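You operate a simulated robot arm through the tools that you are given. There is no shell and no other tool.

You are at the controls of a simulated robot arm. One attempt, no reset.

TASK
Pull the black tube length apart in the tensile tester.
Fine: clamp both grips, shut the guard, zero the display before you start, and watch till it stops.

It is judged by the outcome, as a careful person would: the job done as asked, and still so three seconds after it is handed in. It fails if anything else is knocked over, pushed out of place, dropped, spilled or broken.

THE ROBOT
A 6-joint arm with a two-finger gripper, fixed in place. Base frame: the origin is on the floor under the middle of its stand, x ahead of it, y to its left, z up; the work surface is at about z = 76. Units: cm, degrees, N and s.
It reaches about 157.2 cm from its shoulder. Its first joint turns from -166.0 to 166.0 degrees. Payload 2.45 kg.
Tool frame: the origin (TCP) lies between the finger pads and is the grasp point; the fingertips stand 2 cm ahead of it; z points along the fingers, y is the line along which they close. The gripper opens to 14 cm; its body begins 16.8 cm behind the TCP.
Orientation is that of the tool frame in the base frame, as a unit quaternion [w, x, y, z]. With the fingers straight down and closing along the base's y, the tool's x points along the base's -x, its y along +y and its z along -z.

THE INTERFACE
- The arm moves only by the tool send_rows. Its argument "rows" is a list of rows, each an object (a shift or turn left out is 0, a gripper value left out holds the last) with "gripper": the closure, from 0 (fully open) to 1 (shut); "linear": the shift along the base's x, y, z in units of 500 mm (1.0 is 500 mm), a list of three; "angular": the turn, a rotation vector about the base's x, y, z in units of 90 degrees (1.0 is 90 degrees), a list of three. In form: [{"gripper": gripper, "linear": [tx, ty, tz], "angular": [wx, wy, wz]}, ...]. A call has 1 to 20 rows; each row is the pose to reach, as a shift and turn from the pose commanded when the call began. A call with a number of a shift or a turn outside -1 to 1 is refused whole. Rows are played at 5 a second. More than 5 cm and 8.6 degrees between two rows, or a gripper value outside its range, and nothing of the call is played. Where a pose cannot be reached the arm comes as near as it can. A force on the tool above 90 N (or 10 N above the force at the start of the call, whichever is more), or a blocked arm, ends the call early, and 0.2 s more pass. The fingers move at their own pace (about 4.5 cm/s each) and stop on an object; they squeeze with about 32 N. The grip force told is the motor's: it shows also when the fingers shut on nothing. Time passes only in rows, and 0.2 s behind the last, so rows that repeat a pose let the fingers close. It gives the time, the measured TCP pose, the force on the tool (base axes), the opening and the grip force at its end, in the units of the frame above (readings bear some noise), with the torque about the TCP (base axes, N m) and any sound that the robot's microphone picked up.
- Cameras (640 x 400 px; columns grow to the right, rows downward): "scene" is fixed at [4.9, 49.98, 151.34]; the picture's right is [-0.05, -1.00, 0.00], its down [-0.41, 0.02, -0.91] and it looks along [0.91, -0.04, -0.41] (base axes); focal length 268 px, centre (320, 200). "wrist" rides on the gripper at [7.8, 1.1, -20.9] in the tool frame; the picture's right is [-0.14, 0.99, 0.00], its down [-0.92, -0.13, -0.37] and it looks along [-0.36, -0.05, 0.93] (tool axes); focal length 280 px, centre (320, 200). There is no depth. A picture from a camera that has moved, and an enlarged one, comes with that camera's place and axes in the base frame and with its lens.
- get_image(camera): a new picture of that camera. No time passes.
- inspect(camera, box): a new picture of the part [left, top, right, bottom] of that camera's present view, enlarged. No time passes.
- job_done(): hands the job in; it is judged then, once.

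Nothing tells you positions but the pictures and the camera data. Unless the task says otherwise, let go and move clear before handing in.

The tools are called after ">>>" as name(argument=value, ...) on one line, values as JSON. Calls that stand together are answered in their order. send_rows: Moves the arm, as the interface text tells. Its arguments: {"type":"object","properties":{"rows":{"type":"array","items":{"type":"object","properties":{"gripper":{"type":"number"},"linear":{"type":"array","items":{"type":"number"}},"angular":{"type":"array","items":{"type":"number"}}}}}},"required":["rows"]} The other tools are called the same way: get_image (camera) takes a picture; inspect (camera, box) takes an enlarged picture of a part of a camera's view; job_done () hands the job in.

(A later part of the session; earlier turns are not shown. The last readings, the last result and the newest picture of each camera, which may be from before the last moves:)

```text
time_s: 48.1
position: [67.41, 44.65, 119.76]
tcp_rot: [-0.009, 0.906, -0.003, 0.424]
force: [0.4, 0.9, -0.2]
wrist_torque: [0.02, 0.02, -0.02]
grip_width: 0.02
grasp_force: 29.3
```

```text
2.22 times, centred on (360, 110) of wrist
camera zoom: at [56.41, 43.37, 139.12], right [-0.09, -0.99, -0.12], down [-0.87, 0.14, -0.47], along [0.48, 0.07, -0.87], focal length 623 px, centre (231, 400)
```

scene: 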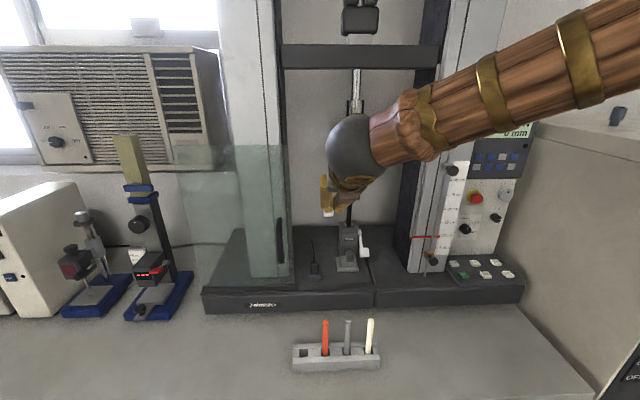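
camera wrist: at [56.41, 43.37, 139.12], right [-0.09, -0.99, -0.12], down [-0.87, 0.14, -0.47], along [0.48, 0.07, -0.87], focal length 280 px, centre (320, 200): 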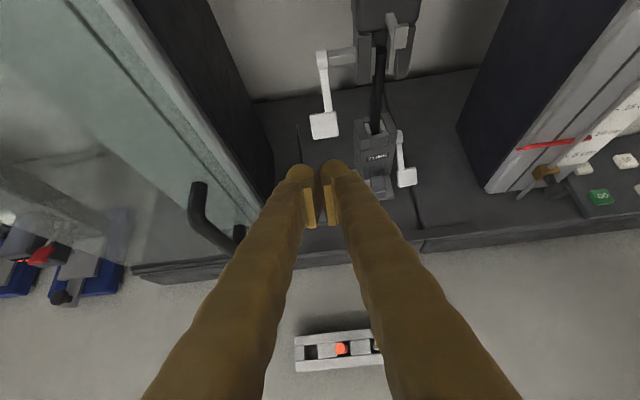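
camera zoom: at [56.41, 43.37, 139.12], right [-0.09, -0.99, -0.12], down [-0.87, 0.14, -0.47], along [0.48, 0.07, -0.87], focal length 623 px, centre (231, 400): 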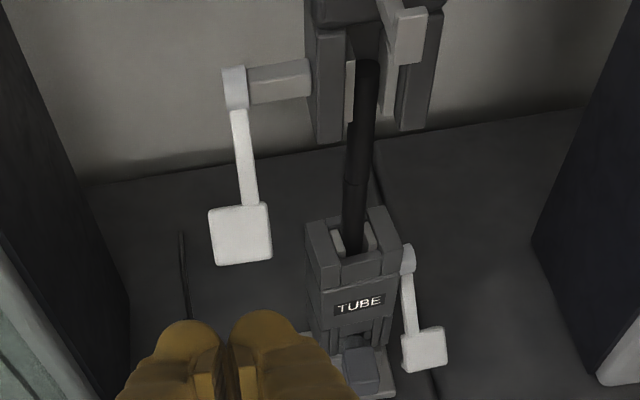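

Both levers are down. I'll move the arm aside to let the scene camera see both grips clearly.

>>> send_rows(rows=[{"gripper": 1.0, "linear": [-0.02, -0.06, 0]}, {"gripper": 1.0, "linear": [-0.05, -0.14, -0.02]}, {"gripper": 1.0, "linear": [-0.08, -0.22, -0.05]}, {"gripper": 1.0, "linear": [-0.1, -0.3, -0.08]}, {"gripper": 1.0, "linear": [-0.1, -0.38, -0.1]}, {"gripper": 1.0, "linear": [-0.1, -0.44, -0.12]}, {"gripper": 1.0, "linear": [-0.1, -0.48, -0.12]}, {"gripper": 1.0, "linear": [-0.1, -0.48, -0.12]}])

>>> get_image(camera="scene")

>>> inspect(camera="scene", box=[335, 180, 375, 220])

>>> inspect(camera="scene", box=[325, 150, 385, 275])

>>> get_image(camera="wrist")

```text
time_s: 49.9
position: [62.53, 20.56, 113.76]
tcp_rot: [-0.008, 0.905, -0.003, 0.425]
force: [0.0, 0.0, -0.9]
wrist_torque: [-0.02, 0.01, 0.02]
grip_width: 0.0
grasp_force: 29.4
```

```text
taken
```

scene: 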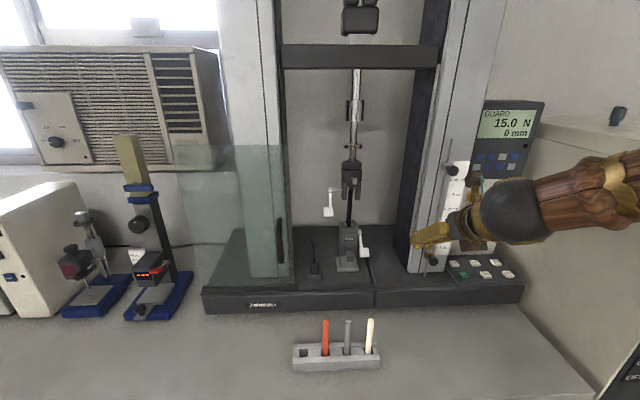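

```text
10.00 times, centred on (355, 200) of scene
camera zoom: at [4.9, 49.98, 151.34], right [-0.05, -1.0, 0.0], down [-0.41, 0.02, -0.91], along [0.91, -0.04, -0.41], focal length 2679 px, centre (-30, 200)
```

zoom: 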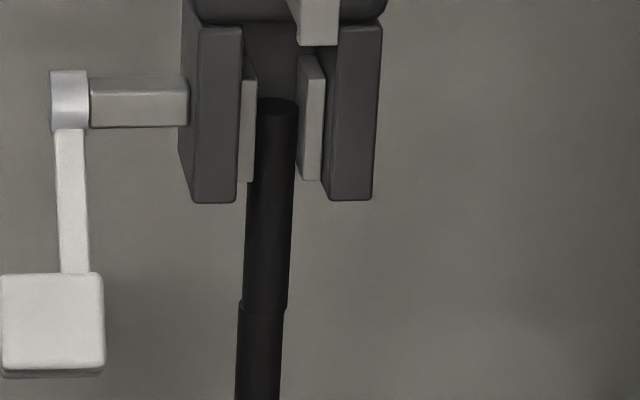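

```text
3.20 times, centred on (355, 212) of scene
camera zoom: at [4.9, 49.98, 151.34], right [-0.05, -1.0, 0.0], down [-0.41, 0.02, -0.91], along [0.91, -0.04, -0.41], focal length 857 px, centre (208, 160)
```

zoom: 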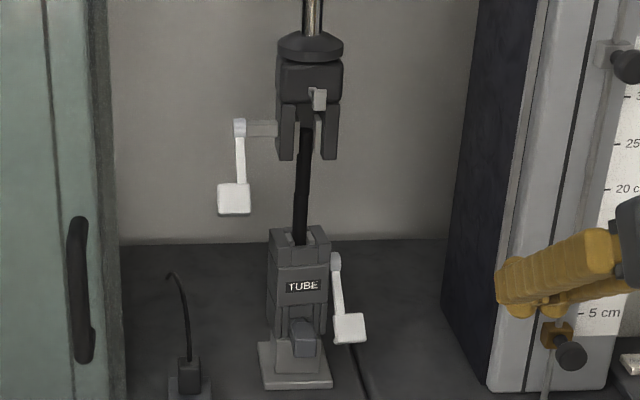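

```text
taken
camera wrist: at [51.32, 19.29, 133.16], right [-0.09, -0.99, -0.12], down [-0.87, 0.14, -0.47], along [0.48, 0.07, -0.87], focal length 280 px, centre (320, 200)
```

wrist: 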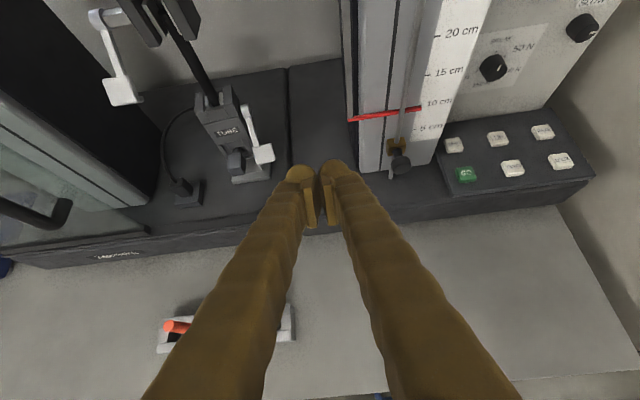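

Both levers hold the tube: upper end is ~2.9 cm inside the pads. Next is the guard; I'll move to view its handle and rail.

>>> send_rows(rows=[{"gripper": 1.0, "linear": [0, 0.07, 0.01], "angular": [0, -0.025, 0]}, {"gripper": 1.0, "linear": [-0.01, 0.14, 0.02], "angular": [0, -0.05, 0]}, {"gripper": 1.0, "linear": [-0.02, 0.22, 0.03], "angular": [0, -0.08, 0]}, {"gripper": 0.9, "linear": [-0.03, 0.3, 0.04], "angular": [0, -0.11, 0]}, {"gripper": 0.8, "linear": [-0.04, 0.38, 0.045], "angular": [0, -0.14, 0]}, {"gripper": 0.7, "linear": [-0.05, 0.46, 0.045], "angular": [0, -0.17, 0]}, {"gripper": 0.6, "linear": [-0.05, 0.54, 0.045], "angular": [0, -0.2, 0]}, {"gripper": 0.55, "linear": [-0.05, 0.6, 0.045], "angular": [0, -0.222, 0]}, {"gripper": 0.55, "linear": [-0.05, 0.63, 0.045], "angular": [0, -0.222, 0]}, {"gripper": 0.55, "linear": [-0.05, 0.63, 0.045], "angular": [0, -0.222, 0]}])

>>> get_image(camera="wrist")

>>> get_image(camera="scene")

```text
time_s: 52.1
position: [60.42, 51.92, 115.91]
tcp_rot: [-0.006, 0.818, -0.004, 0.575]
force: [0.6, 0.1, -0.1]
wrist_torque: [-0.02, -0.05, -0.04]
grip_width: 6.31
grasp_force: 0.0
```

```text
taken
camera wrist: at [43.24, 50.73, 130.31], right [-0.04, -0.99, -0.14], down [-0.66, 0.14, -0.74], along [0.75, 0.06, -0.66], focal length 280 px, centre (320, 200)
```

wrist: 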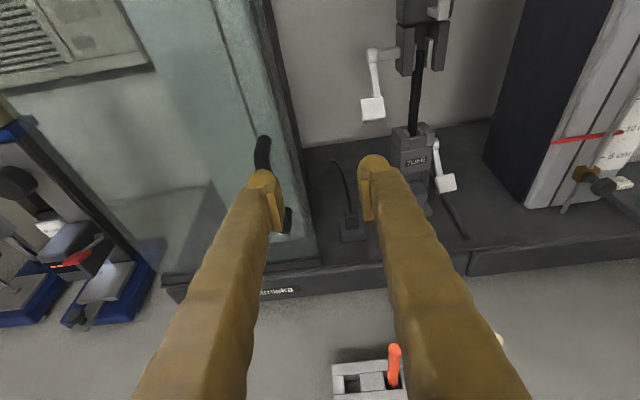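

```text
taken
```

scene: 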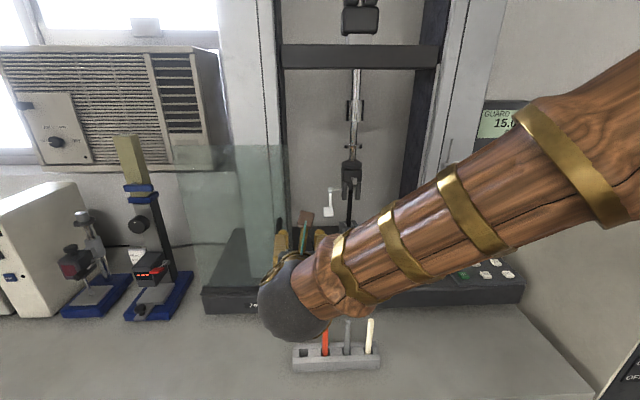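

>>> send_rows(rows=[{"gripper": 0.55, "linear": [0.005, 0.05, -0.02]}, {"gripper": 0.55, "linear": [0.01, 0.1, -0.04]}, {"gripper": 0.55, "linear": [0.01, 0.13, -0.05]}, {"gripper": 0.55, "linear": [0.01, 0.13, -0.05]}])

>>> get_image(camera="wrist")

>>> inspect(camera="wrist", box=[260, 100, 400, 280])

```text
time_s: 53.1
position: [60.54, 58.48, 113.45]
tcp_rot: [-0.01, 0.818, -0.002, 0.575]
force: [0.2, -0.7, -0.9]
wrist_torque: [0.01, 0.02, -0.04]
grip_width: 6.3
grasp_force: 0.1
```

```text
taken
camera wrist: at [43.41, 57.28, 127.86], right [-0.04, -0.99, -0.15], down [-0.66, 0.14, -0.74], along [0.75, 0.07, -0.66], focal length 280 px, centre (320, 200)
```

wrist: 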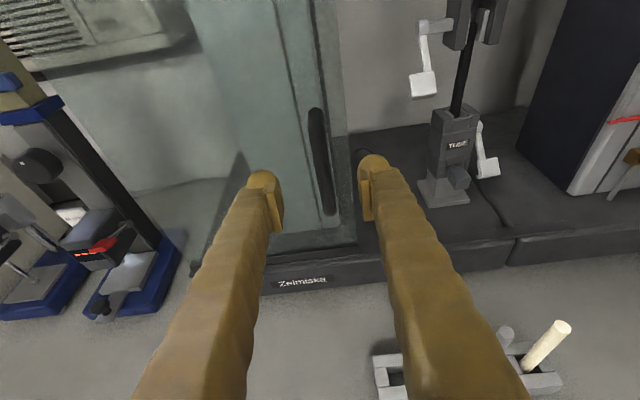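

```text
2.22 times, centred on (330, 190) of wrist
camera zoom: at [43.41, 57.28, 127.86], right [-0.04, -0.99, -0.15], down [-0.66, 0.14, -0.74], along [0.75, 0.07, -0.66], focal length 623 px, centre (298, 222)
```

zoom: 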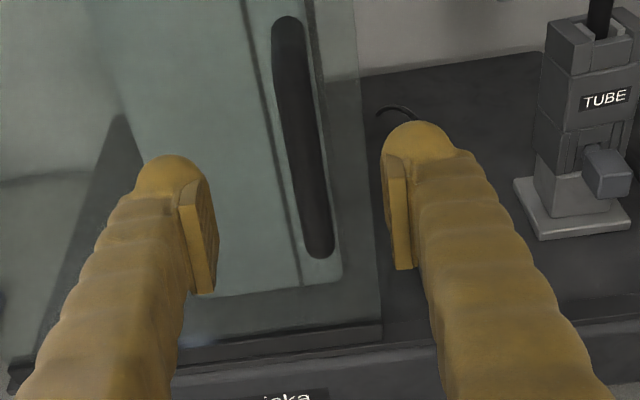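

The handle bar is at about x≈73.5, y≈58.6, z≈99–115. Lowering to its mid-height and approaching with open fingers on either side.

>>> send_rows(rows=[{"gripper": 0.6, "linear": [0.02, 0.001, -0.05]}, {"gripper": 0.6, "linear": [0.06, 0.002, -0.1]}, {"gripper": 0.6, "linear": [0.12, 0.002, -0.13]}, {"gripper": 0.6, "linear": [0.18, 0.002, -0.13]}, {"gripper": 0.6, "linear": [0.18, 0.002, -0.13]}])

>>> inspect(camera="wrist", box=[240, 60, 400, 260])

>>> inspect(camera="scene", box=[230, 200, 350, 320])

```text
time_s: 54.3
position: [69.34, 58.58, 107.04]
tcp_rot: [-0.008, 0.818, -0.003, 0.575]
force: [-0.3, -0.6, 0.1]
wrist_torque: [0.0, -0.01, -0.02]
grip_width: 5.57
grasp_force: 0.1
```

```text
2.00 times, centred on (320, 160) of wrist
camera zoom: at [52.25, 57.36, 121.44], right [-0.04, -0.99, -0.15], down [-0.66, 0.14, -0.74], along [0.75, 0.07, -0.66], focal length 561 px, centre (320, 280)
```

zoom: 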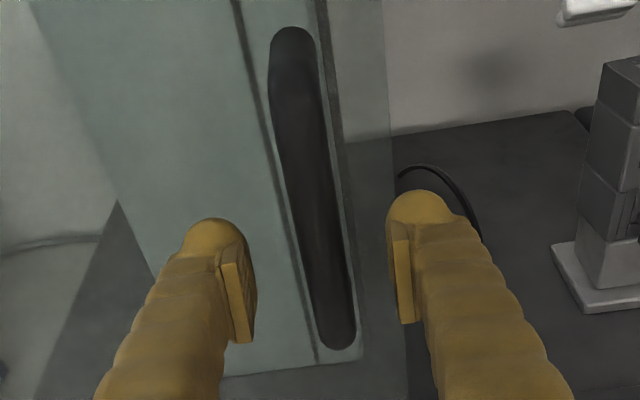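

```text
3.33 times, centred on (290, 260) of scene
camera zoom: at [4.9, 49.98, 151.34], right [-0.05, -1.0, 0.0], down [-0.41, 0.02, -0.91], along [0.91, -0.04, -0.41], focal length 893 px, centre (420, 0)
```

zoom: 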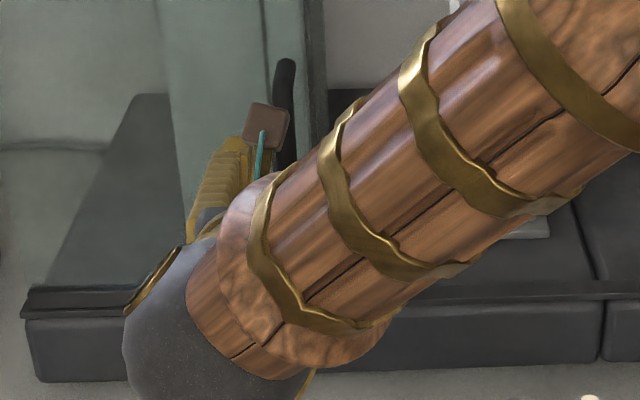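

>>> send_rows(rows=[{"gripper": 0.6, "linear": [0.02, 0.001, 0]}, {"gripper": 0.6, "linear": [0.045, 0.001, 0]}, {"gripper": 0.6, "linear": [0.062, 0.001, 0]}, {"gripper": 0.6, "linear": [0.062, 0.001, 0]}])

>>> inspect(camera="wrist", box=[240, 60, 400, 260])

```text
time_s: 55.2
position: [72.12, 58.96, 107.11]
tcp_rot: [-0.011, 0.819, -0.002, 0.574]
force: [-28.6, -2.9, 7.8]
wrist_torque: [-0.13, -0.34, -1.18]
grip_width: 5.9
grasp_force: 2.3
stopped in row 4: the force on the tool passed its limit at 104 N (the readings are from after the stop); the commanded pose is now the measured one
```

```text
2.00 times, centred on (320, 160) of wrist
camera zoom: at [54.9, 57.53, 121.52], right [-0.04, -0.99, -0.15], down [-0.66, 0.14, -0.74], along [0.75, 0.07, -0.66], focal length 561 px, centre (320, 280)
```

zoom: 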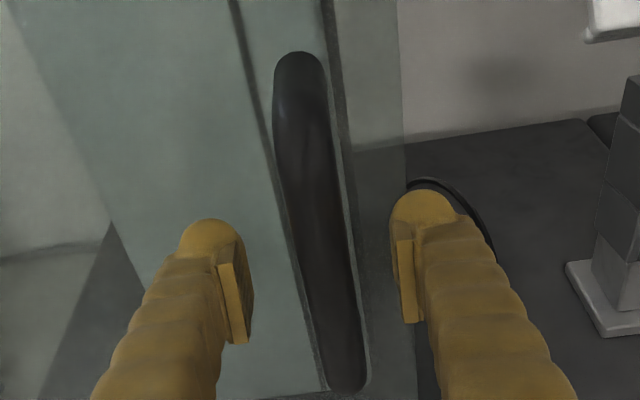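

The right fingertip met the glass — the handle sits closer than estimated. Backing off 1.3 cm and checking.

>>> send_rows(rows=[{"gripper": 0.6, "linear": [-0.015, -0.004, 0]}, {"gripper": 0.6, "linear": [-0.026, -0.004, 0]}, {"gripper": 0.6, "linear": [-0.026, -0.004, 0]}])

>>> inspect(camera="wrist", box=[240, 60, 400, 260])

>>> get_image(camera="scene")

```text
time_s: 56.0
position: [70.74, 58.81, 107.04]
tcp_rot: [-0.011, 0.818, -0.001, 0.574]
force: [-0.2, -0.3, 0.4]
wrist_torque: [0.02, -0.02, -0.01]
grip_width: 5.6
grasp_force: 0.0
```

```text
2.00 times, centred on (320, 160) of wrist
camera zoom: at [53.7, 57.35, 121.44], right [-0.04, -0.99, -0.15], down [-0.66, 0.13, -0.74], along [0.75, 0.07, -0.66], focal length 561 px, centre (320, 280)
```

zoom: 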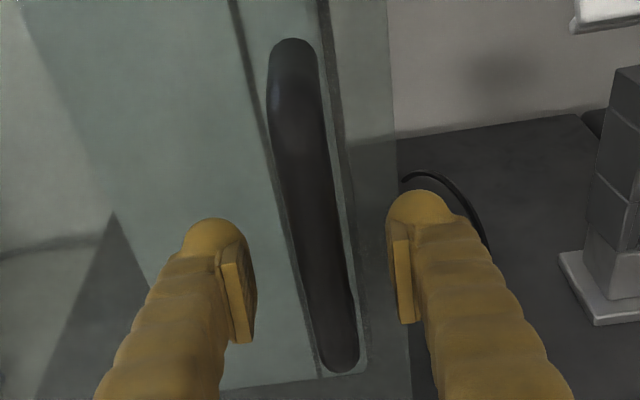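

```text
taken
```

scene: 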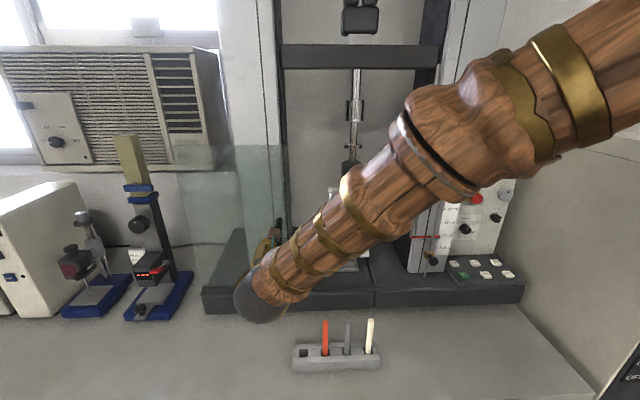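

The guard is unmoved. Closing the fingers on the handle bar.

>>> send_rows(rows=[{"gripper": 0.75}, {"gripper": 0.85}, {"gripper": 0.95}, {"gripper": 1.0}, {"gripper": 1.0}])

>>> inspect(camera="wrist", box=[240, 60, 400, 260])

```text
time_s: 57.2
position: [70.84, 58.71, 107.02]
tcp_rot: [-0.01, 0.818, -0.001, 0.574]
force: [5.6, -1.0, -1.4]
wrist_torque: [-1.2, -0.02, 0.05]
grip_width: 1.31
grasp_force: 39.8
```

```text
2.00 times, centred on (320, 160) of wrist
camera zoom: at [53.72, 57.35, 121.45], right [-0.04, -0.99, -0.15], down [-0.66, 0.13, -0.74], along [0.75, 0.07, -0.66], focal length 561 px, centre (320, 280)
```

zoom: 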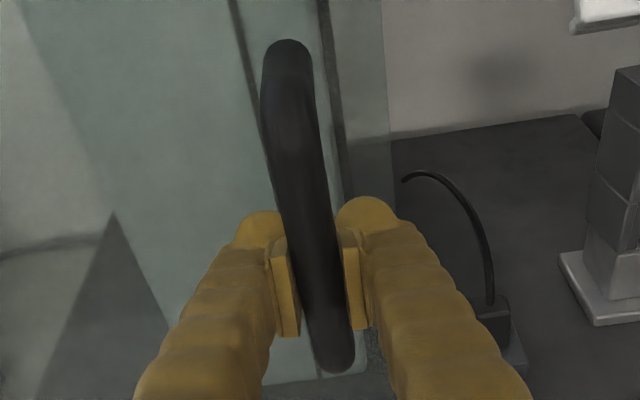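

Handle gripped. Testing the slide to the right by 3 cm.

>>> send_rows(rows=[{"gripper": 1.0, "linear": [0, -0.015, 0]}, {"gripper": 1.0, "linear": [0, -0.03, 0]}, {"gripper": 1.0, "linear": [0, -0.045, 0]}, {"gripper": 1.0, "linear": [0, -0.06, 0]}])

>>> get_image(camera="wrist")

>>> get_image(camera="scene")

```text
time_s: 58.2
position: [70.85, 55.87, 107.0]
tcp_rot: [-0.01, 0.819, -0.002, 0.574]
force: [-3.4, 1.9, -5.4]
wrist_torque: [-1.19, 0.58, -0.02]
grip_width: 1.32
grasp_force: 39.7
```

```text
taken
camera wrist: at [53.73, 54.43, 121.45], right [-0.04, -0.99, -0.15], down [-0.66, 0.13, -0.74], along [0.75, 0.07, -0.66], focal length 280 px, centre (320, 200)
```

wrist: 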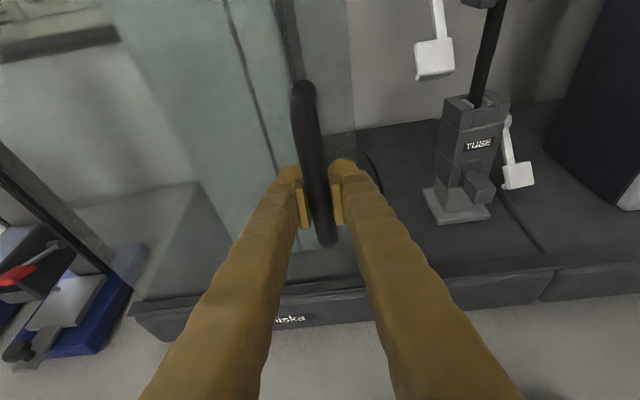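

```text
taken
```

scene: 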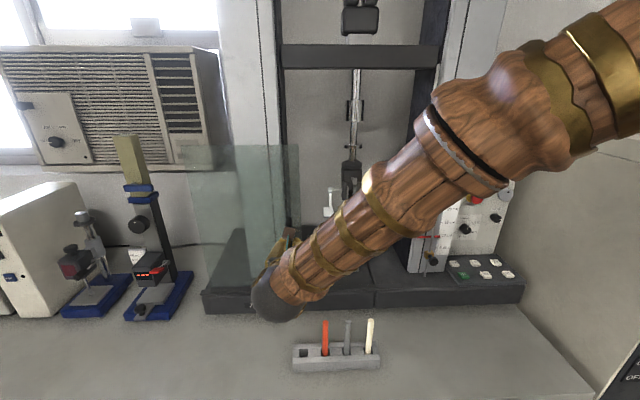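

The guard slides easily. Continuing to slide it right.

>>> send_rows(rows=[{"gripper": 1.0, "linear": [0, -0.03, 0]}, {"gripper": 1.0, "linear": [0, -0.06, 0]}, {"gripper": 1.0, "linear": [0, -0.09, 0]}, {"gripper": 1.0, "linear": [0, -0.12, 0]}, {"gripper": 1.0, "linear": [0, -0.15, 0]}, {"gripper": 1.0, "linear": [0, -0.18, 0]}, {"gripper": 1.0, "linear": [0, -0.21, 0]}, {"gripper": 1.0, "linear": [0, -0.24, 0]}, {"gripper": 1.0, "linear": [0, -0.27, 0]}, {"gripper": 1.0, "linear": [0, -0.3, 0]}, {"gripper": 1.0, "linear": [0, -0.3, 0]}])

>>> get_image(camera="wrist")

>>> get_image(camera="scene")

```text
time_s: 60.6
position: [70.75, 40.58, 106.92]
tcp_rot: [-0.011, 0.819, -0.001, 0.574]
force: [-22.1, -1.4, 17.0]
wrist_torque: [-1.19, 0.05, 0.02]
grip_width: 1.36
grasp_force: 40.1
```

```text
taken
camera wrist: at [53.63, 39.17, 121.43], right [-0.04, -0.99, -0.15], down [-0.66, 0.14, -0.74], along [0.75, 0.07, -0.66], focal length 280 px, centre (320, 200)
```

wrist: 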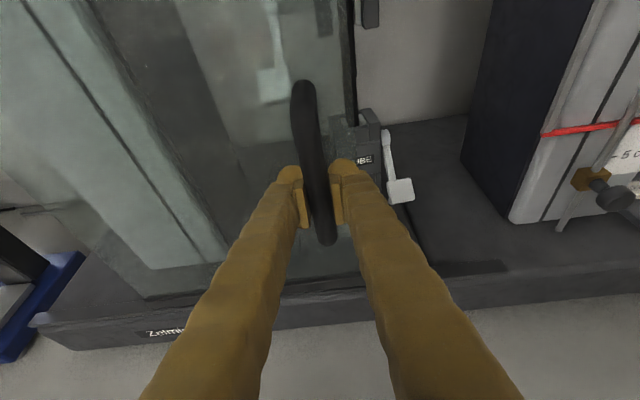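

```text
taken
```

scene: 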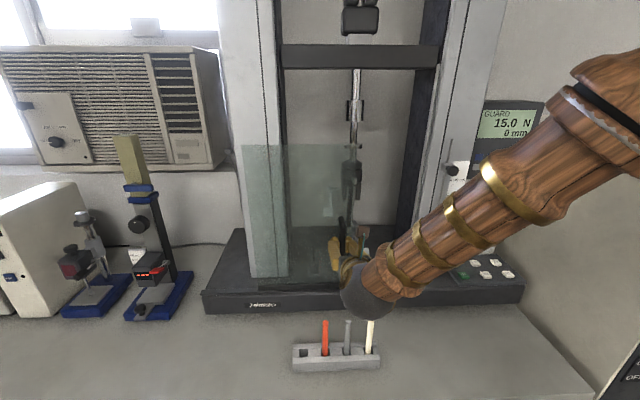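

>>> send_rows(rows=[{"gripper": 1.0, "linear": [0, -0.03, 0]}, {"gripper": 1.0, "linear": [0, -0.06, 0]}, {"gripper": 1.0, "linear": [0, -0.09, 0]}, {"gripper": 1.0, "linear": [0, -0.12, 0]}, {"gripper": 1.0, "linear": [0, -0.15, 0]}, {"gripper": 1.0, "linear": [0, -0.18, 0]}, {"gripper": 1.0, "linear": [0, -0.21, 0]}, {"gripper": 1.0, "linear": [0, -0.24, 0]}, {"gripper": 1.0, "linear": [0, -0.24, 0]}])

>>> get_image(camera="wrist")

>>> get_image(camera="scene")

```text
time_s: 62.6
position: [70.67, 28.7, 106.84]
tcp_rot: [-0.01, 0.819, -0.001, 0.574]
force: [27.0, -2.9, -14.7]
wrist_torque: [-1.11, -0.15, 0.04]
grip_width: 1.34
grasp_force: 40.0
```

```text
taken
camera wrist: at [53.69, 27.24, 121.44], right [-0.04, -0.99, -0.15], down [-0.66, 0.13, -0.74], along [0.75, 0.07, -0.66], focal length 280 px, centre (320, 200)
```

wrist: 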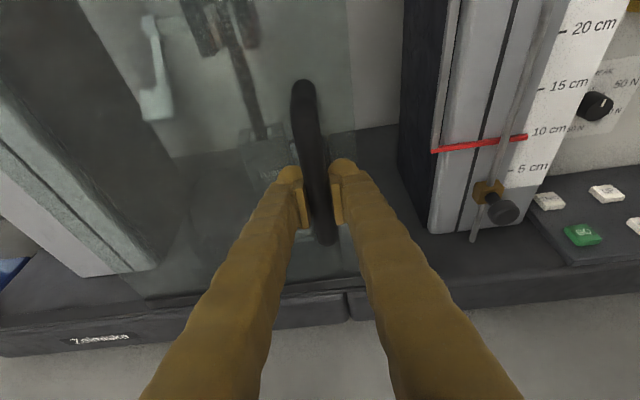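

```text
taken
```

scene: 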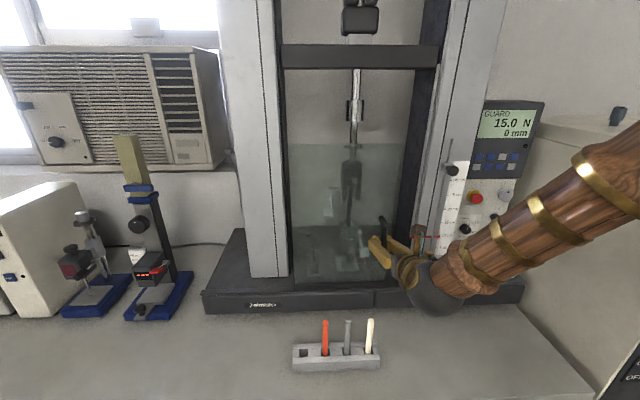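

Still "GUARD" on the display; continuing to slide in smaller steps.

>>> send_rows(rows=[{"gripper": 1.0, "linear": [0, -0.02, 0]}, {"gripper": 1.0, "linear": [0, -0.04, 0]}, {"gripper": 1.0, "linear": [0, -0.06, 0]}, {"gripper": 1.0, "linear": [0, -0.08, 0]}, {"gripper": 1.0, "linear": [0, -0.1, 0]}, {"gripper": 1.0, "linear": [0, -0.12, 0]}, {"gripper": 1.0, "linear": [0, -0.12, 0]}])

>>> get_image(camera="wrist")

>>> get_image(camera="scene")

```text
time_s: 63.9
position: [70.66, 24.47, 106.87]
tcp_rot: [-0.014, 0.819, 0.006, 0.574]
force: [8.7, 25.5, -10.4]
wrist_torque: [-1.02, 0.04, -0.12]
grip_width: 1.35
grasp_force: 39.5
stopped in row 6: the force on the tool passed its limit at 98 N (the readings are from after the stop); the commanded pose is now the measured one
```

```text
taken
camera wrist: at [53.7, 22.85, 121.48], right [-0.02, -0.99, -0.14], down [-0.67, 0.12, -0.74], along [0.75, 0.08, -0.66], focal length 280 px, centre (320, 200)
```

wrist: 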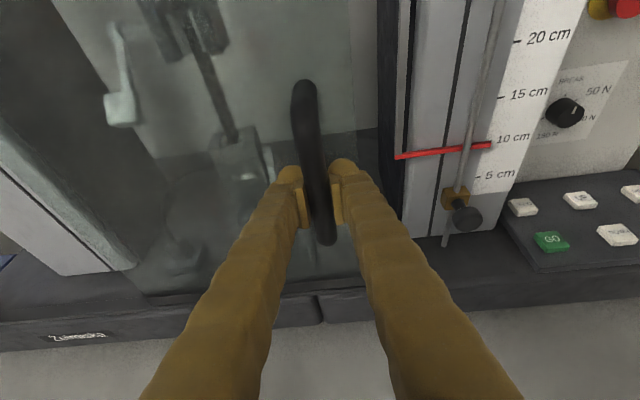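

```text
taken
```

scene: 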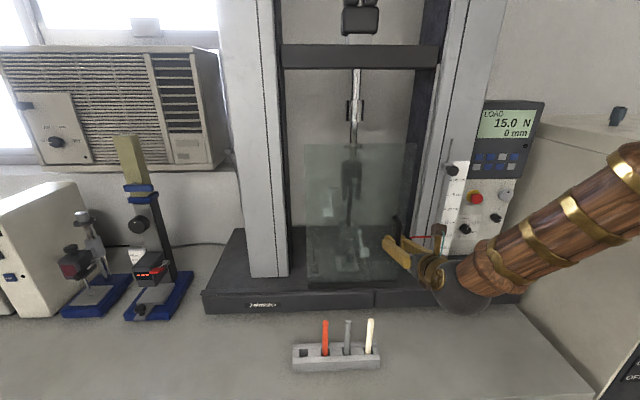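

The guard hit its stop and the display no longer says GUARD. Reading it.

>>> inspect(camera="scene", box=[460, 95, 550, 150])

>>> inspect(camera="scene", box=[290, 130, 430, 290])

```text
7.11 times, centred on (505, 122) of scene
camera zoom: at [4.9, 49.98, 151.34], right [-0.05, -1.0, 0.0], down [-0.41, 0.02, -0.91], along [0.91, -0.04, -0.41], focal length 1905 px, centre (-996, 751)
```

zoom: 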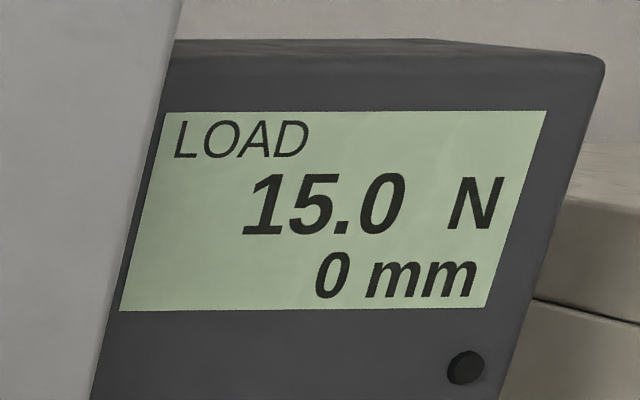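

```text
2.50 times, centred on (360, 210) of scene
camera zoom: at [4.9, 49.98, 151.34], right [-0.05, -1.0, 0.0], down [-0.41, 0.02, -0.91], along [0.91, -0.04, -0.41], focal length 670 px, centre (220, 175)
```

zoom: 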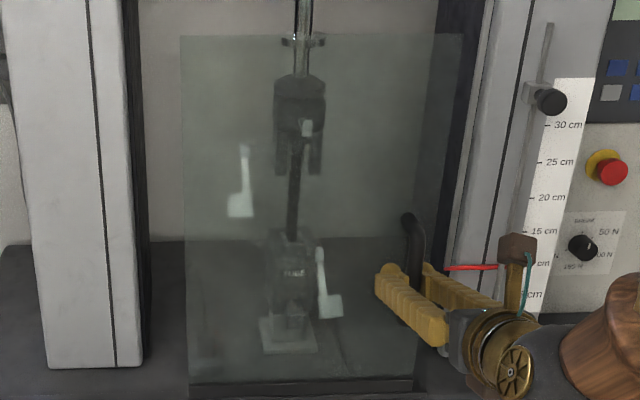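

Display shows LOAD 15.0 N – the guard is closed. Releasing the handle and backing away.

>>> send_rows(rows=[{"gripper": 0.9}, {"gripper": 0.8}, {"gripper": 0.7}, {"gripper": 0.7}, {"gripper": 0.7, "linear": [-0.03, 0, 0]}, {"gripper": 0.7, "linear": [-0.08, 0, 0]}, {"gripper": 0.7, "linear": [-0.15, 0, 0.02]}, {"gripper": 0.7, "linear": [-0.22, 0, 0.06]}, {"gripper": 0.7, "linear": [-0.22, 0, 0.06]}])

>>> get_image(camera="scene")

>>> get_image(camera="wrist")

```text
time_s: 65.8
position: [60.6, 25.33, 111.13]
tcp_rot: [-0.014, 0.82, 0.005, 0.573]
force: [-0.1, 0.4, 0.6]
wrist_torque: [-0.01, 0.01, 0.0]
grip_width: 4.19
grasp_force: 0.1
out of reach, approached as far as the arm can: row 7, 8, 9
```

```text
taken
```

scene: 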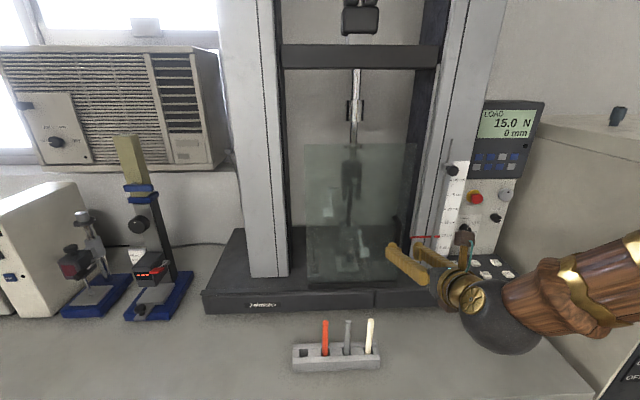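

```text
taken
camera wrist: at [43.63, 23.76, 125.72], right [-0.03, -0.99, -0.15], down [-0.67, 0.13, -0.73], along [0.75, 0.08, -0.66], focal length 280 px, centre (320, 200)
```

wrist: 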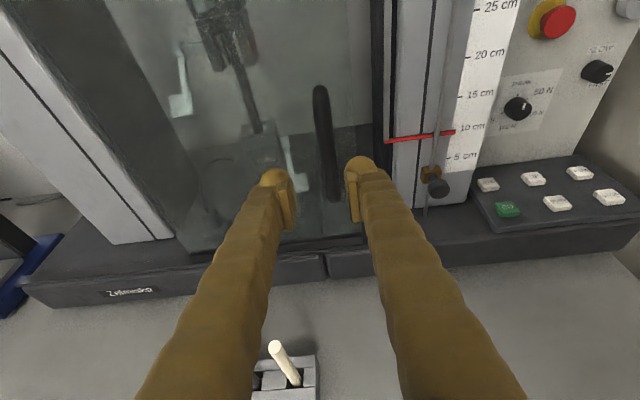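

The guard stays shut. Now to the button panel: I'll close the fingers and move right, tipped 40° down, to look at the ZERO button from above.

>>> send_rows(rows=[{"gripper": 0.9, "linear": [0.02, -0.08, 0], "angular": [0, 0.03, 0]}, {"gripper": 1.0, "linear": [0.04, -0.17, 0], "angular": [0, 0.06, 0]}, {"gripper": 1.0, "linear": [0.06, -0.26, 0], "angular": [0, 0.09, 0]}, {"gripper": 1.0, "linear": [0.08, -0.35, -0.02], "angular": [0, 0.12, 0]}, {"gripper": 1.0, "linear": [0.12, -0.43, -0.05], "angular": [0, 0.15, 0]}, {"gripper": 1.0, "linear": [0.16, -0.51, -0.08], "angular": [0, 0.18, 0]}, {"gripper": 1.0, "linear": [0.2, -0.58, -0.11], "angular": [0, 0.2, 0]}, {"gripper": 1.0, "linear": [0.246, -0.63, -0.14], "angular": [0, 0.222, 0]}, {"gripper": 1.0, "linear": [0.246, -0.63, -0.14], "angular": [0, 0.222, 0]}])

>>> get_image(camera="wrist")

>>> get_image(camera="scene")

```text
time_s: 67.8
position: [73.41, -2.34, 105.72]
tcp_rot: [0.018, 0.911, -0.012, 0.412]
force: [0.5, -0.2, -0.2]
wrist_torque: [0.02, 0.06, -0.03]
grip_width: 0.0
grasp_force: 29.4
out of reach, approached as far as the arm can: row 5, 6, 7, 8, 9
```

```text
taken
camera wrist: at [62.74, -2.55, 125.51], right [-0.13, -0.99, -0.08], down [-0.88, 0.15, -0.45], along [0.46, 0.01, -0.89], focal length 280 px, centre (320, 200)
```

wrist: 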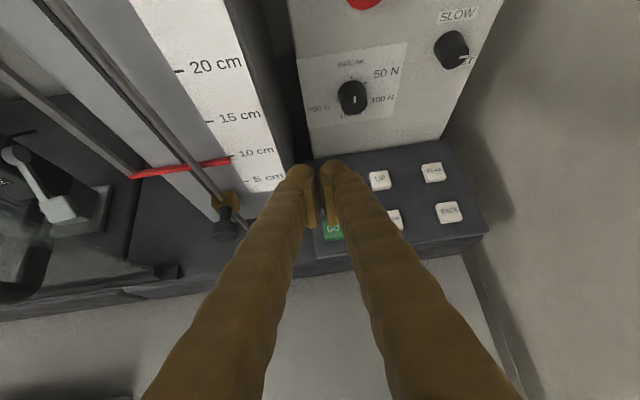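

```text
taken
```

scene: 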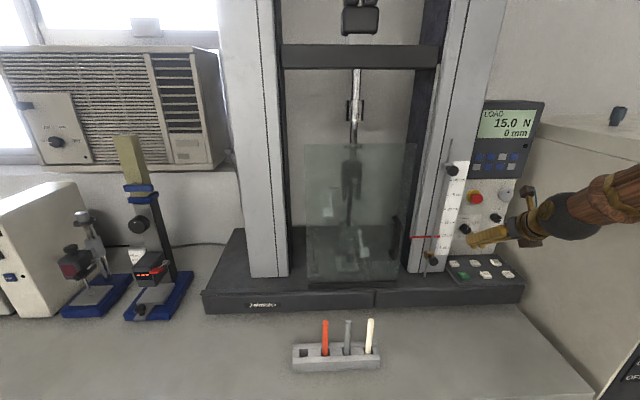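

The wrist is near a singular pose there. I'll go back to the middle, roll the hand 180° (camera away from the panel knobs), and then come to the buttons with a steeper tilt.

>>> send_rows(rows=[{"gripper": 1.0, "linear": [-0.07, 0.04, 0.03], "angular": [0, -0.01, 0]}, {"gripper": 1.0, "linear": [-0.14, 0.09, 0.06], "angular": [0, -0.02, 0]}, {"gripper": 1.0, "linear": [-0.21, 0.15, 0.1], "angular": [0, -0.04, 0]}, {"gripper": 1.0, "linear": [-0.27, 0.22, 0.14], "angular": [0, -0.06, 0]}, {"gripper": 1.0, "linear": [-0.3, 0.31, 0.18], "angular": [0, -0.08, 0]}, {"gripper": 1.0, "linear": [-0.32, 0.4, 0.2], "angular": [0, -0.1, 0]}, {"gripper": 1.0, "linear": [-0.32, 0.49, 0.21], "angular": [0, -0.11, 0]}, {"gripper": 1.0, "linear": [-0.32, 0.58, 0.22], "angular": [0, -0.11, 0]}, {"gripper": 1.0, "linear": [-0.32, 0.67, 0.22], "angular": [0, -0.11, 0]}, {"gripper": 1.0, "linear": [-0.32, 0.76, 0.22], "angular": [0, -0.11, 0]}, {"gripper": 1.0, "linear": [-0.32, 0.85, 0.22], "angular": [0, -0.11, 0]}, {"gripper": 1.0, "linear": [-0.32, 0.85, 0.22], "angular": [0, -0.11, 0]}])

>>> get_image(camera="scene")

```text
refused: row 3 steps farther than a row can; nothing moved
```

```text
taken
```

scene: 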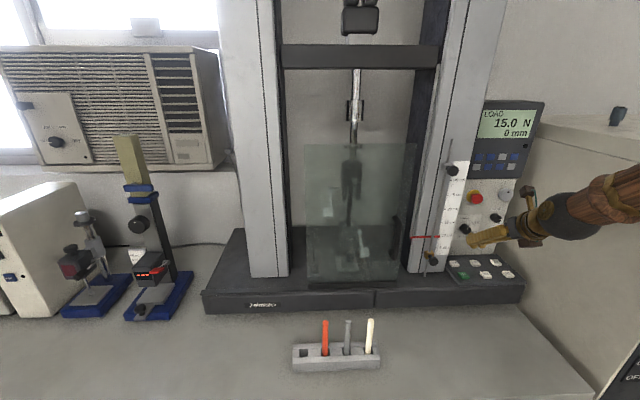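

A step was slightly too long; nothing moved. Re-sending with shorter steps.

>>> send_rows(rows=[{"gripper": 1.0, "linear": [-0.07, 0.04, 0.03], "angular": [0, -0.01, 0]}, {"gripper": 1.0, "linear": [-0.14, 0.08, 0.06], "angular": [0, -0.02, 0]}, {"gripper": 1.0, "linear": [-0.2, 0.13, 0.09], "angular": [0, -0.04, 0]}, {"gripper": 1.0, "linear": [-0.25, 0.19, 0.12], "angular": [0, -0.06, 0]}, {"gripper": 1.0, "linear": [-0.29, 0.26, 0.15], "angular": [0, -0.08, 0]}, {"gripper": 1.0, "linear": [-0.31, 0.34, 0.18], "angular": [0, -0.1, 0]}, {"gripper": 1.0, "linear": [-0.32, 0.43, 0.2], "angular": [0, -0.11, 0]}, {"gripper": 1.0, "linear": [-0.32, 0.52, 0.22], "angular": [0, -0.11, 0]}, {"gripper": 1.0, "linear": [-0.32, 0.61, 0.22], "angular": [0, -0.11, 0]}, {"gripper": 1.0, "linear": [-0.32, 0.7, 0.22], "angular": [0, -0.11, 0]}, {"gripper": 1.0, "linear": [-0.32, 0.79, 0.22], "angular": [0, -0.11, 0]}, {"gripper": 1.0, "linear": [-0.32, 0.79, 0.22], "angular": [0, -0.11, 0]}])

>>> get_image(camera="scene")

```text
time_s: 70.5
position: [57.03, 33.61, 115.12]
tcp_rot: [-0.014, 0.866, 0.003, 0.5]
force: [0.3, 0.3, 1.0]
wrist_torque: [0.01, -0.01, 0.01]
grip_width: 0.01
grasp_force: 29.4
out of reach, approached as far as the arm can: row 1, 2, 3, 5, 6
```

```text
taken
```

scene: 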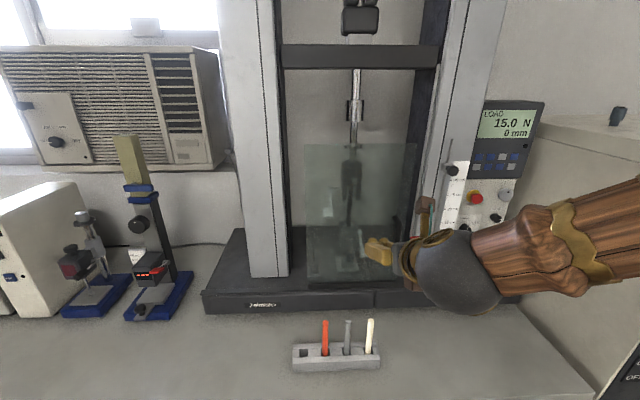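

Now rolling the hand +180° in two halves.

>>> send_rows(rows=[{"gripper": 1.0, "angular": [0.0722, 0.0023, -0.0417]}, {"gripper": 1.0, "angular": [0.1443, 0.0045, -0.0833]}, {"gripper": 1.0, "angular": [0.2165, 0.0068, -0.125]}, {"gripper": 1.0, "angular": [0.2887, 0.009, -0.1667]}, {"gripper": 1.0, "angular": [0.3608, 0.0113, -0.2083]}, {"gripper": 1.0, "angular": [0.433, 0.0135, -0.25]}, {"gripper": 1.0, "angular": [0.5052, 0.0158, -0.2917]}, {"gripper": 1.0, "angular": [0.5773, 0.018, -0.3333]}, {"gripper": 1.0, "angular": [0.6495, 0.0203, -0.375]}, {"gripper": 1.0, "angular": [0.7217, 0.0225, -0.4167]}, {"gripper": 1.0, "angular": [0.7938, 0.0248, -0.4583]}, {"gripper": 1.0, "angular": [0.866, 0.027, -0.5]}, {"gripper": 1.0, "angular": [0.866, 0.027, -0.5]}])

```text
time_s: 73.2
position: [56.92, 33.19, 114.91]
tcp_rot: [-0.364, 0.614, -0.611, 0.343]
force: [-0.1, -0.6, 0.7]
wrist_torque: [-0.02, -0.01, 0.02]
grip_width: 0.0
grasp_force: 29.4
```

>>> send_rows(rows=[{"gripper": 1.0, "angular": [0.0711, 0.0012, -0.0423]}, {"gripper": 1.0, "angular": [0.1422, 0.0023, -0.0847]}, {"gripper": 1.0, "angular": [0.2133, 0.0035, -0.127]}, {"gripper": 1.0, "angular": [0.2843, 0.0047, -0.1693]}, {"gripper": 1.0, "angular": [0.3554, 0.0058, -0.2117]}, {"gripper": 1.0, "angular": [0.4265, 0.007, -0.254]}, {"gripper": 1.0, "angular": [0.4976, 0.0082, -0.2963]}, {"gripper": 1.0, "angular": [0.5687, 0.0093, -0.3387]}, {"gripper": 1.0, "angular": [0.6398, 0.0105, -0.381]}, {"gripper": 1.0, "angular": [0.7108, 0.0117, -0.4233]}, {"gripper": 1.0, "angular": [0.7819, 0.0128, -0.4657]}, {"gripper": 1.0, "angular": [0.853, 0.014, -0.508]}, {"gripper": 1.0, "angular": [0.853, 0.014, -0.508]}])

>>> get_image(camera="wrist")

```text
time_s: 76.0
position: [56.94, 33.1, 114.99]
tcp_rot: [0.5, -0.001, 0.866, 0.0]
force: [-0.8, 0.0, -0.7]
wrist_torque: [0.05, 0.01, 0.05]
grip_width: 0.0
grasp_force: 29.5
```

```text
taken
camera wrist: at [34.89, 34.44, 118.78], right [0.07, 0.99, 0.12], down [0.14, -0.13, 0.98], along [0.99, -0.05, -0.15], focal length 280 px, centre (320, 200)
```

wrist: 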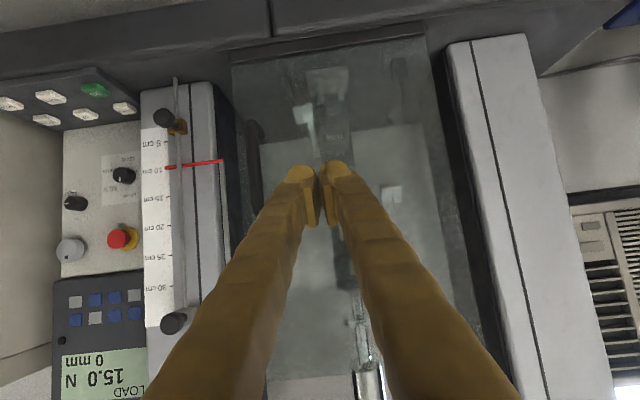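

The hand is now camera-side-out. Moving across to hover above the ZERO button with a 65° tilt.

>>> send_rows(rows=[{"gripper": 1.0, "linear": [0, -0.09, 0.02], "angular": [0, 0.035, 0]}, {"gripper": 1.0, "linear": [0, -0.18, 0.04], "angular": [0, 0.07, 0]}, {"gripper": 1.0, "linear": [0.02, -0.27, 0.04], "angular": [0, 0.11, 0]}, {"gripper": 1.0, "linear": [0.04, -0.36, 0.04], "angular": [0, 0.15, 0]}, {"gripper": 1.0, "linear": [0.06, -0.45, 0.03], "angular": [0, 0.19, 0]}, {"gripper": 1.0, "linear": [0.1, -0.53, 0.01], "angular": [0, 0.23, 0]}, {"gripper": 1.0, "linear": [0.15, -0.6, -0.02], "angular": [0, 0.27, 0]}, {"gripper": 1.0, "linear": [0.2, -0.66, -0.06], "angular": [0, 0.31, 0]}, {"gripper": 1.0, "linear": [0.25, -0.71, -0.11], "angular": [0, 0.35, 0]}, {"gripper": 1.0, "linear": [0.3, -0.76, -0.16], "angular": [0, 0.389, 0]}, {"gripper": 1.0, "linear": [0.34, -0.8, -0.22], "angular": [0, 0.389, 0]}, {"gripper": 1.0, "linear": [0.34, -0.8, -0.26], "angular": [0, 0.389, 0]}, {"gripper": 1.0, "linear": [0.34, -0.8, -0.26], "angular": [0, 0.389, 0]}])

>>> get_image(camera="wrist")

>>> get_image(camera="scene")

```text
time_s: 78.8
position: [74.03, -6.73, 102.27]
tcp_rot: [0.216, -0.002, 0.976, 0.0]
force: [0.1, 0.1, 0.0]
wrist_torque: [0.01, 0.01, -0.02]
grip_width: 0.0
grasp_force: 29.4
```

```text
taken
camera wrist: at [58.01, -5.56, 117.92], right [0.12, 0.99, 0.06], down [0.68, -0.13, 0.72], along [0.72, -0.05, -0.69], focal length 280 px, centre (320, 200)
```

wrist: 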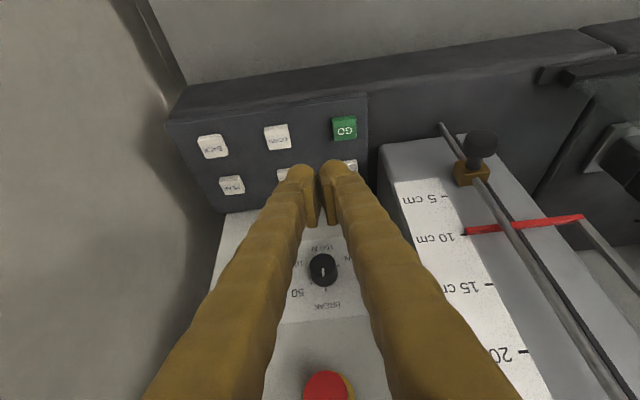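

```text
taken
```

scene: 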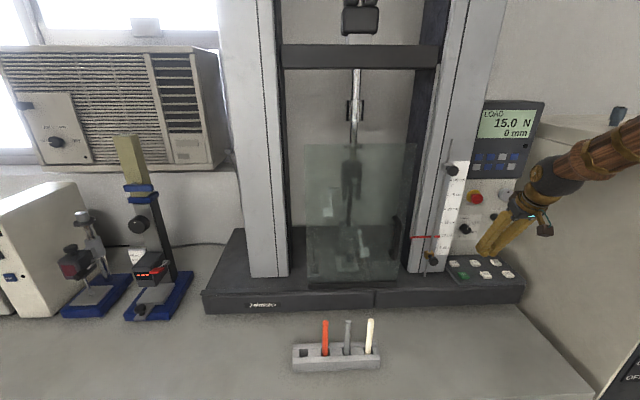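

GO is at about (76.3, −3.5) and ZERO at about (83.0, −3.6), tops at z≈89.4. Moving to just above ZERO.

>>> send_rows(rows=[{"gripper": 1.0, "linear": [0.05, 0.03, -0.03]}, {"gripper": 1.0, "linear": [0.1, 0.062, -0.07]}, {"gripper": 1.0, "linear": [0.15, 0.062, -0.11]}, {"gripper": 1.0, "linear": [0.164, 0.062, -0.155]}, {"gripper": 1.0, "linear": [0.164, 0.062, -0.155]}])

>>> get_image(camera="wrist")

>>> inspect(camera="scene", box=[420, 200, 540, 290])

```text
time_s: 80.0
position: [82.11, -3.85, 94.09]
tcp_rot: [0.216, -0.002, 0.976, 0.0]
force: [0.5, 0.3, -0.2]
wrist_torque: [0.01, 0.03, 0.01]
grip_width: 0.02
grasp_force: 29.7
```

```text
taken
camera wrist: at [66.03, -2.62, 109.92], right [0.12, 0.99, 0.06], down [0.68, -0.13, 0.72], along [0.72, -0.05, -0.69], focal length 280 px, centre (320, 200)
```

wrist: 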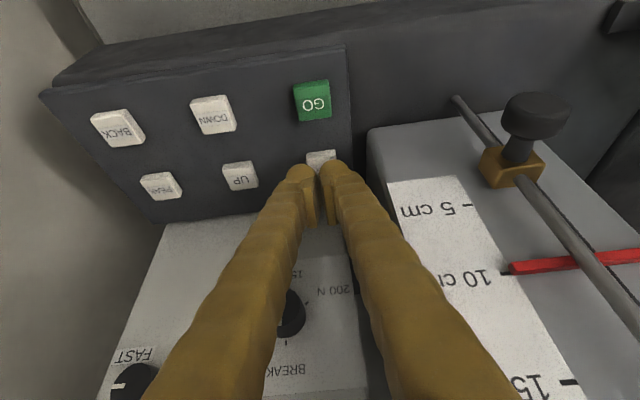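

```text
4.44 times, centred on (480, 245) of scene
camera zoom: at [4.9, 49.98, 151.34], right [-0.05, -1.0, 0.0], down [-0.41, 0.02, -0.91], along [0.91, -0.04, -0.41], focal length 1191 px, centre (-391, 0)
```

zoom: 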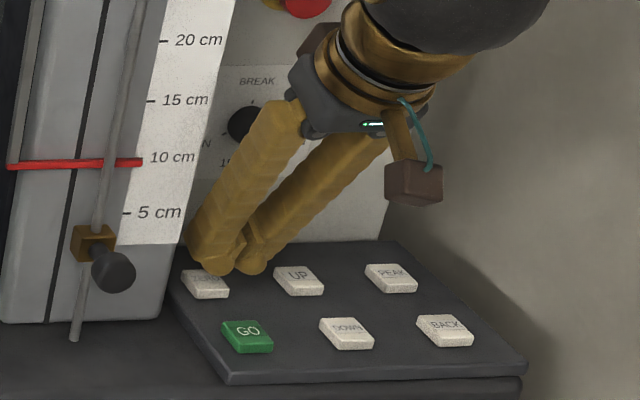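

Slightly adjusting over ZERO and descending toward contact.

>>> send_rows(rows=[{"gripper": 1.0, "linear": [-0.012, 0.01, -0.01]}, {"gripper": 1.0, "linear": [-0.012, 0.01, -0.03]}, {"gripper": 1.0, "linear": [-0.012, 0.01, -0.046]}, {"gripper": 1.0, "linear": [-0.012, 0.01, -0.046]}])

>>> inspect(camera="scene", box=[440, 230, 520, 290])

>>> inspect(camera="wrist", box=[270, 90, 380, 220])

```text
time_s: 81.0
position: [81.46, -3.36, 92.03]
tcp_rot: [0.217, -0.001, 0.976, 0.001]
force: [-0.3, 0.1, -0.2]
wrist_torque: [-0.03, 0.0, 0.0]
grip_width: 0.0
grasp_force: 28.9
```

```text
6.67 times, centred on (480, 260) of scene
camera zoom: at [4.9, 49.98, 151.34], right [-0.05, -1.0, 0.0], down [-0.41, 0.02, -0.91], along [0.91, -0.04, -0.41], focal length 1786 px, centre (-747, -200)
```

zoom: 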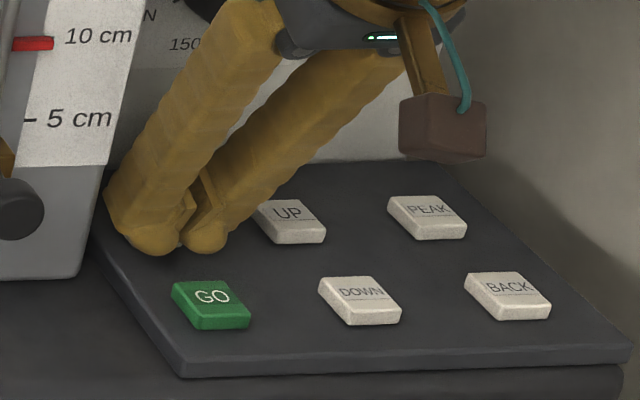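

```text
3.08 times, centred on (325, 155) of wrist
camera zoom: at [65.5, -2.14, 107.62], right [0.12, 0.99, 0.06], down [0.68, -0.13, 0.72], along [0.72, -0.05, -0.69], focal length 863 px, centre (305, 338)
```

zoom: 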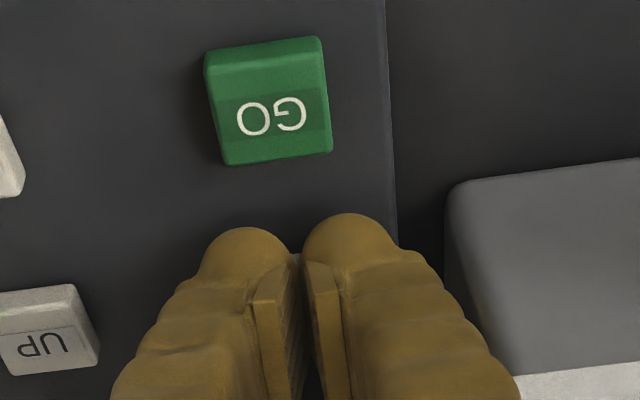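

>>> send_rows(rows=[{"gripper": 1.0, "linear": [0, 0.002, -0.006]}, {"gripper": 1.0, "linear": [0, 0.002, -0.012]}, {"gripper": 1.0, "linear": [0, 0.002, -0.018]}])

>>> inspect(camera="scene", box=[460, 95, 550, 150])

>>> inspect(camera="scene", box=[440, 230, 520, 290])

```text
time_s: 81.8
position: [81.59, -3.11, 91.15]
tcp_rot: [0.218, -0.002, 0.976, 0.0]
force: [-0.4, -0.2, 0.8]
wrist_torque: [0.01, -0.01, 0.0]
grip_width: 0.61
grasp_force: 29.4
heard: click
```

```text
7.11 times, centred on (505, 122) of scene
camera zoom: at [4.9, 49.98, 151.34], right [-0.05, -1.0, 0.0], down [-0.41, 0.02, -0.91], along [0.91, -0.04, -0.41], focal length 1905 px, centre (-996, 751)
```

zoom: 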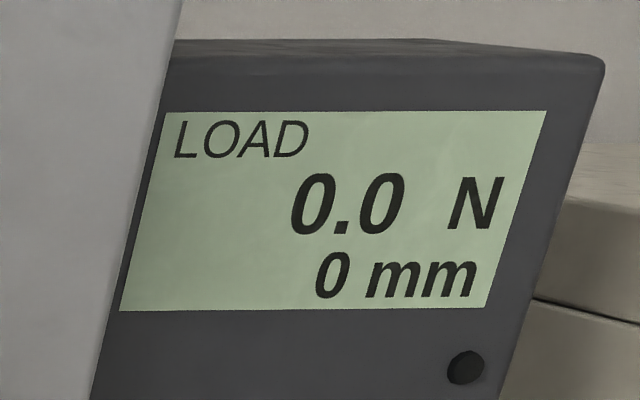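

```text
6.67 times, centred on (480, 260) of scene
camera zoom: at [4.9, 49.98, 151.34], right [-0.05, -1.0, 0.0], down [-0.41, 0.02, -0.91], along [0.91, -0.04, -0.41], focal length 1786 px, centre (-747, -200)
```

zoom: 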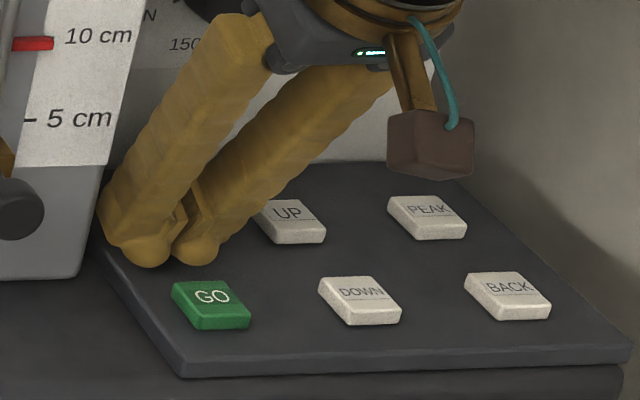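

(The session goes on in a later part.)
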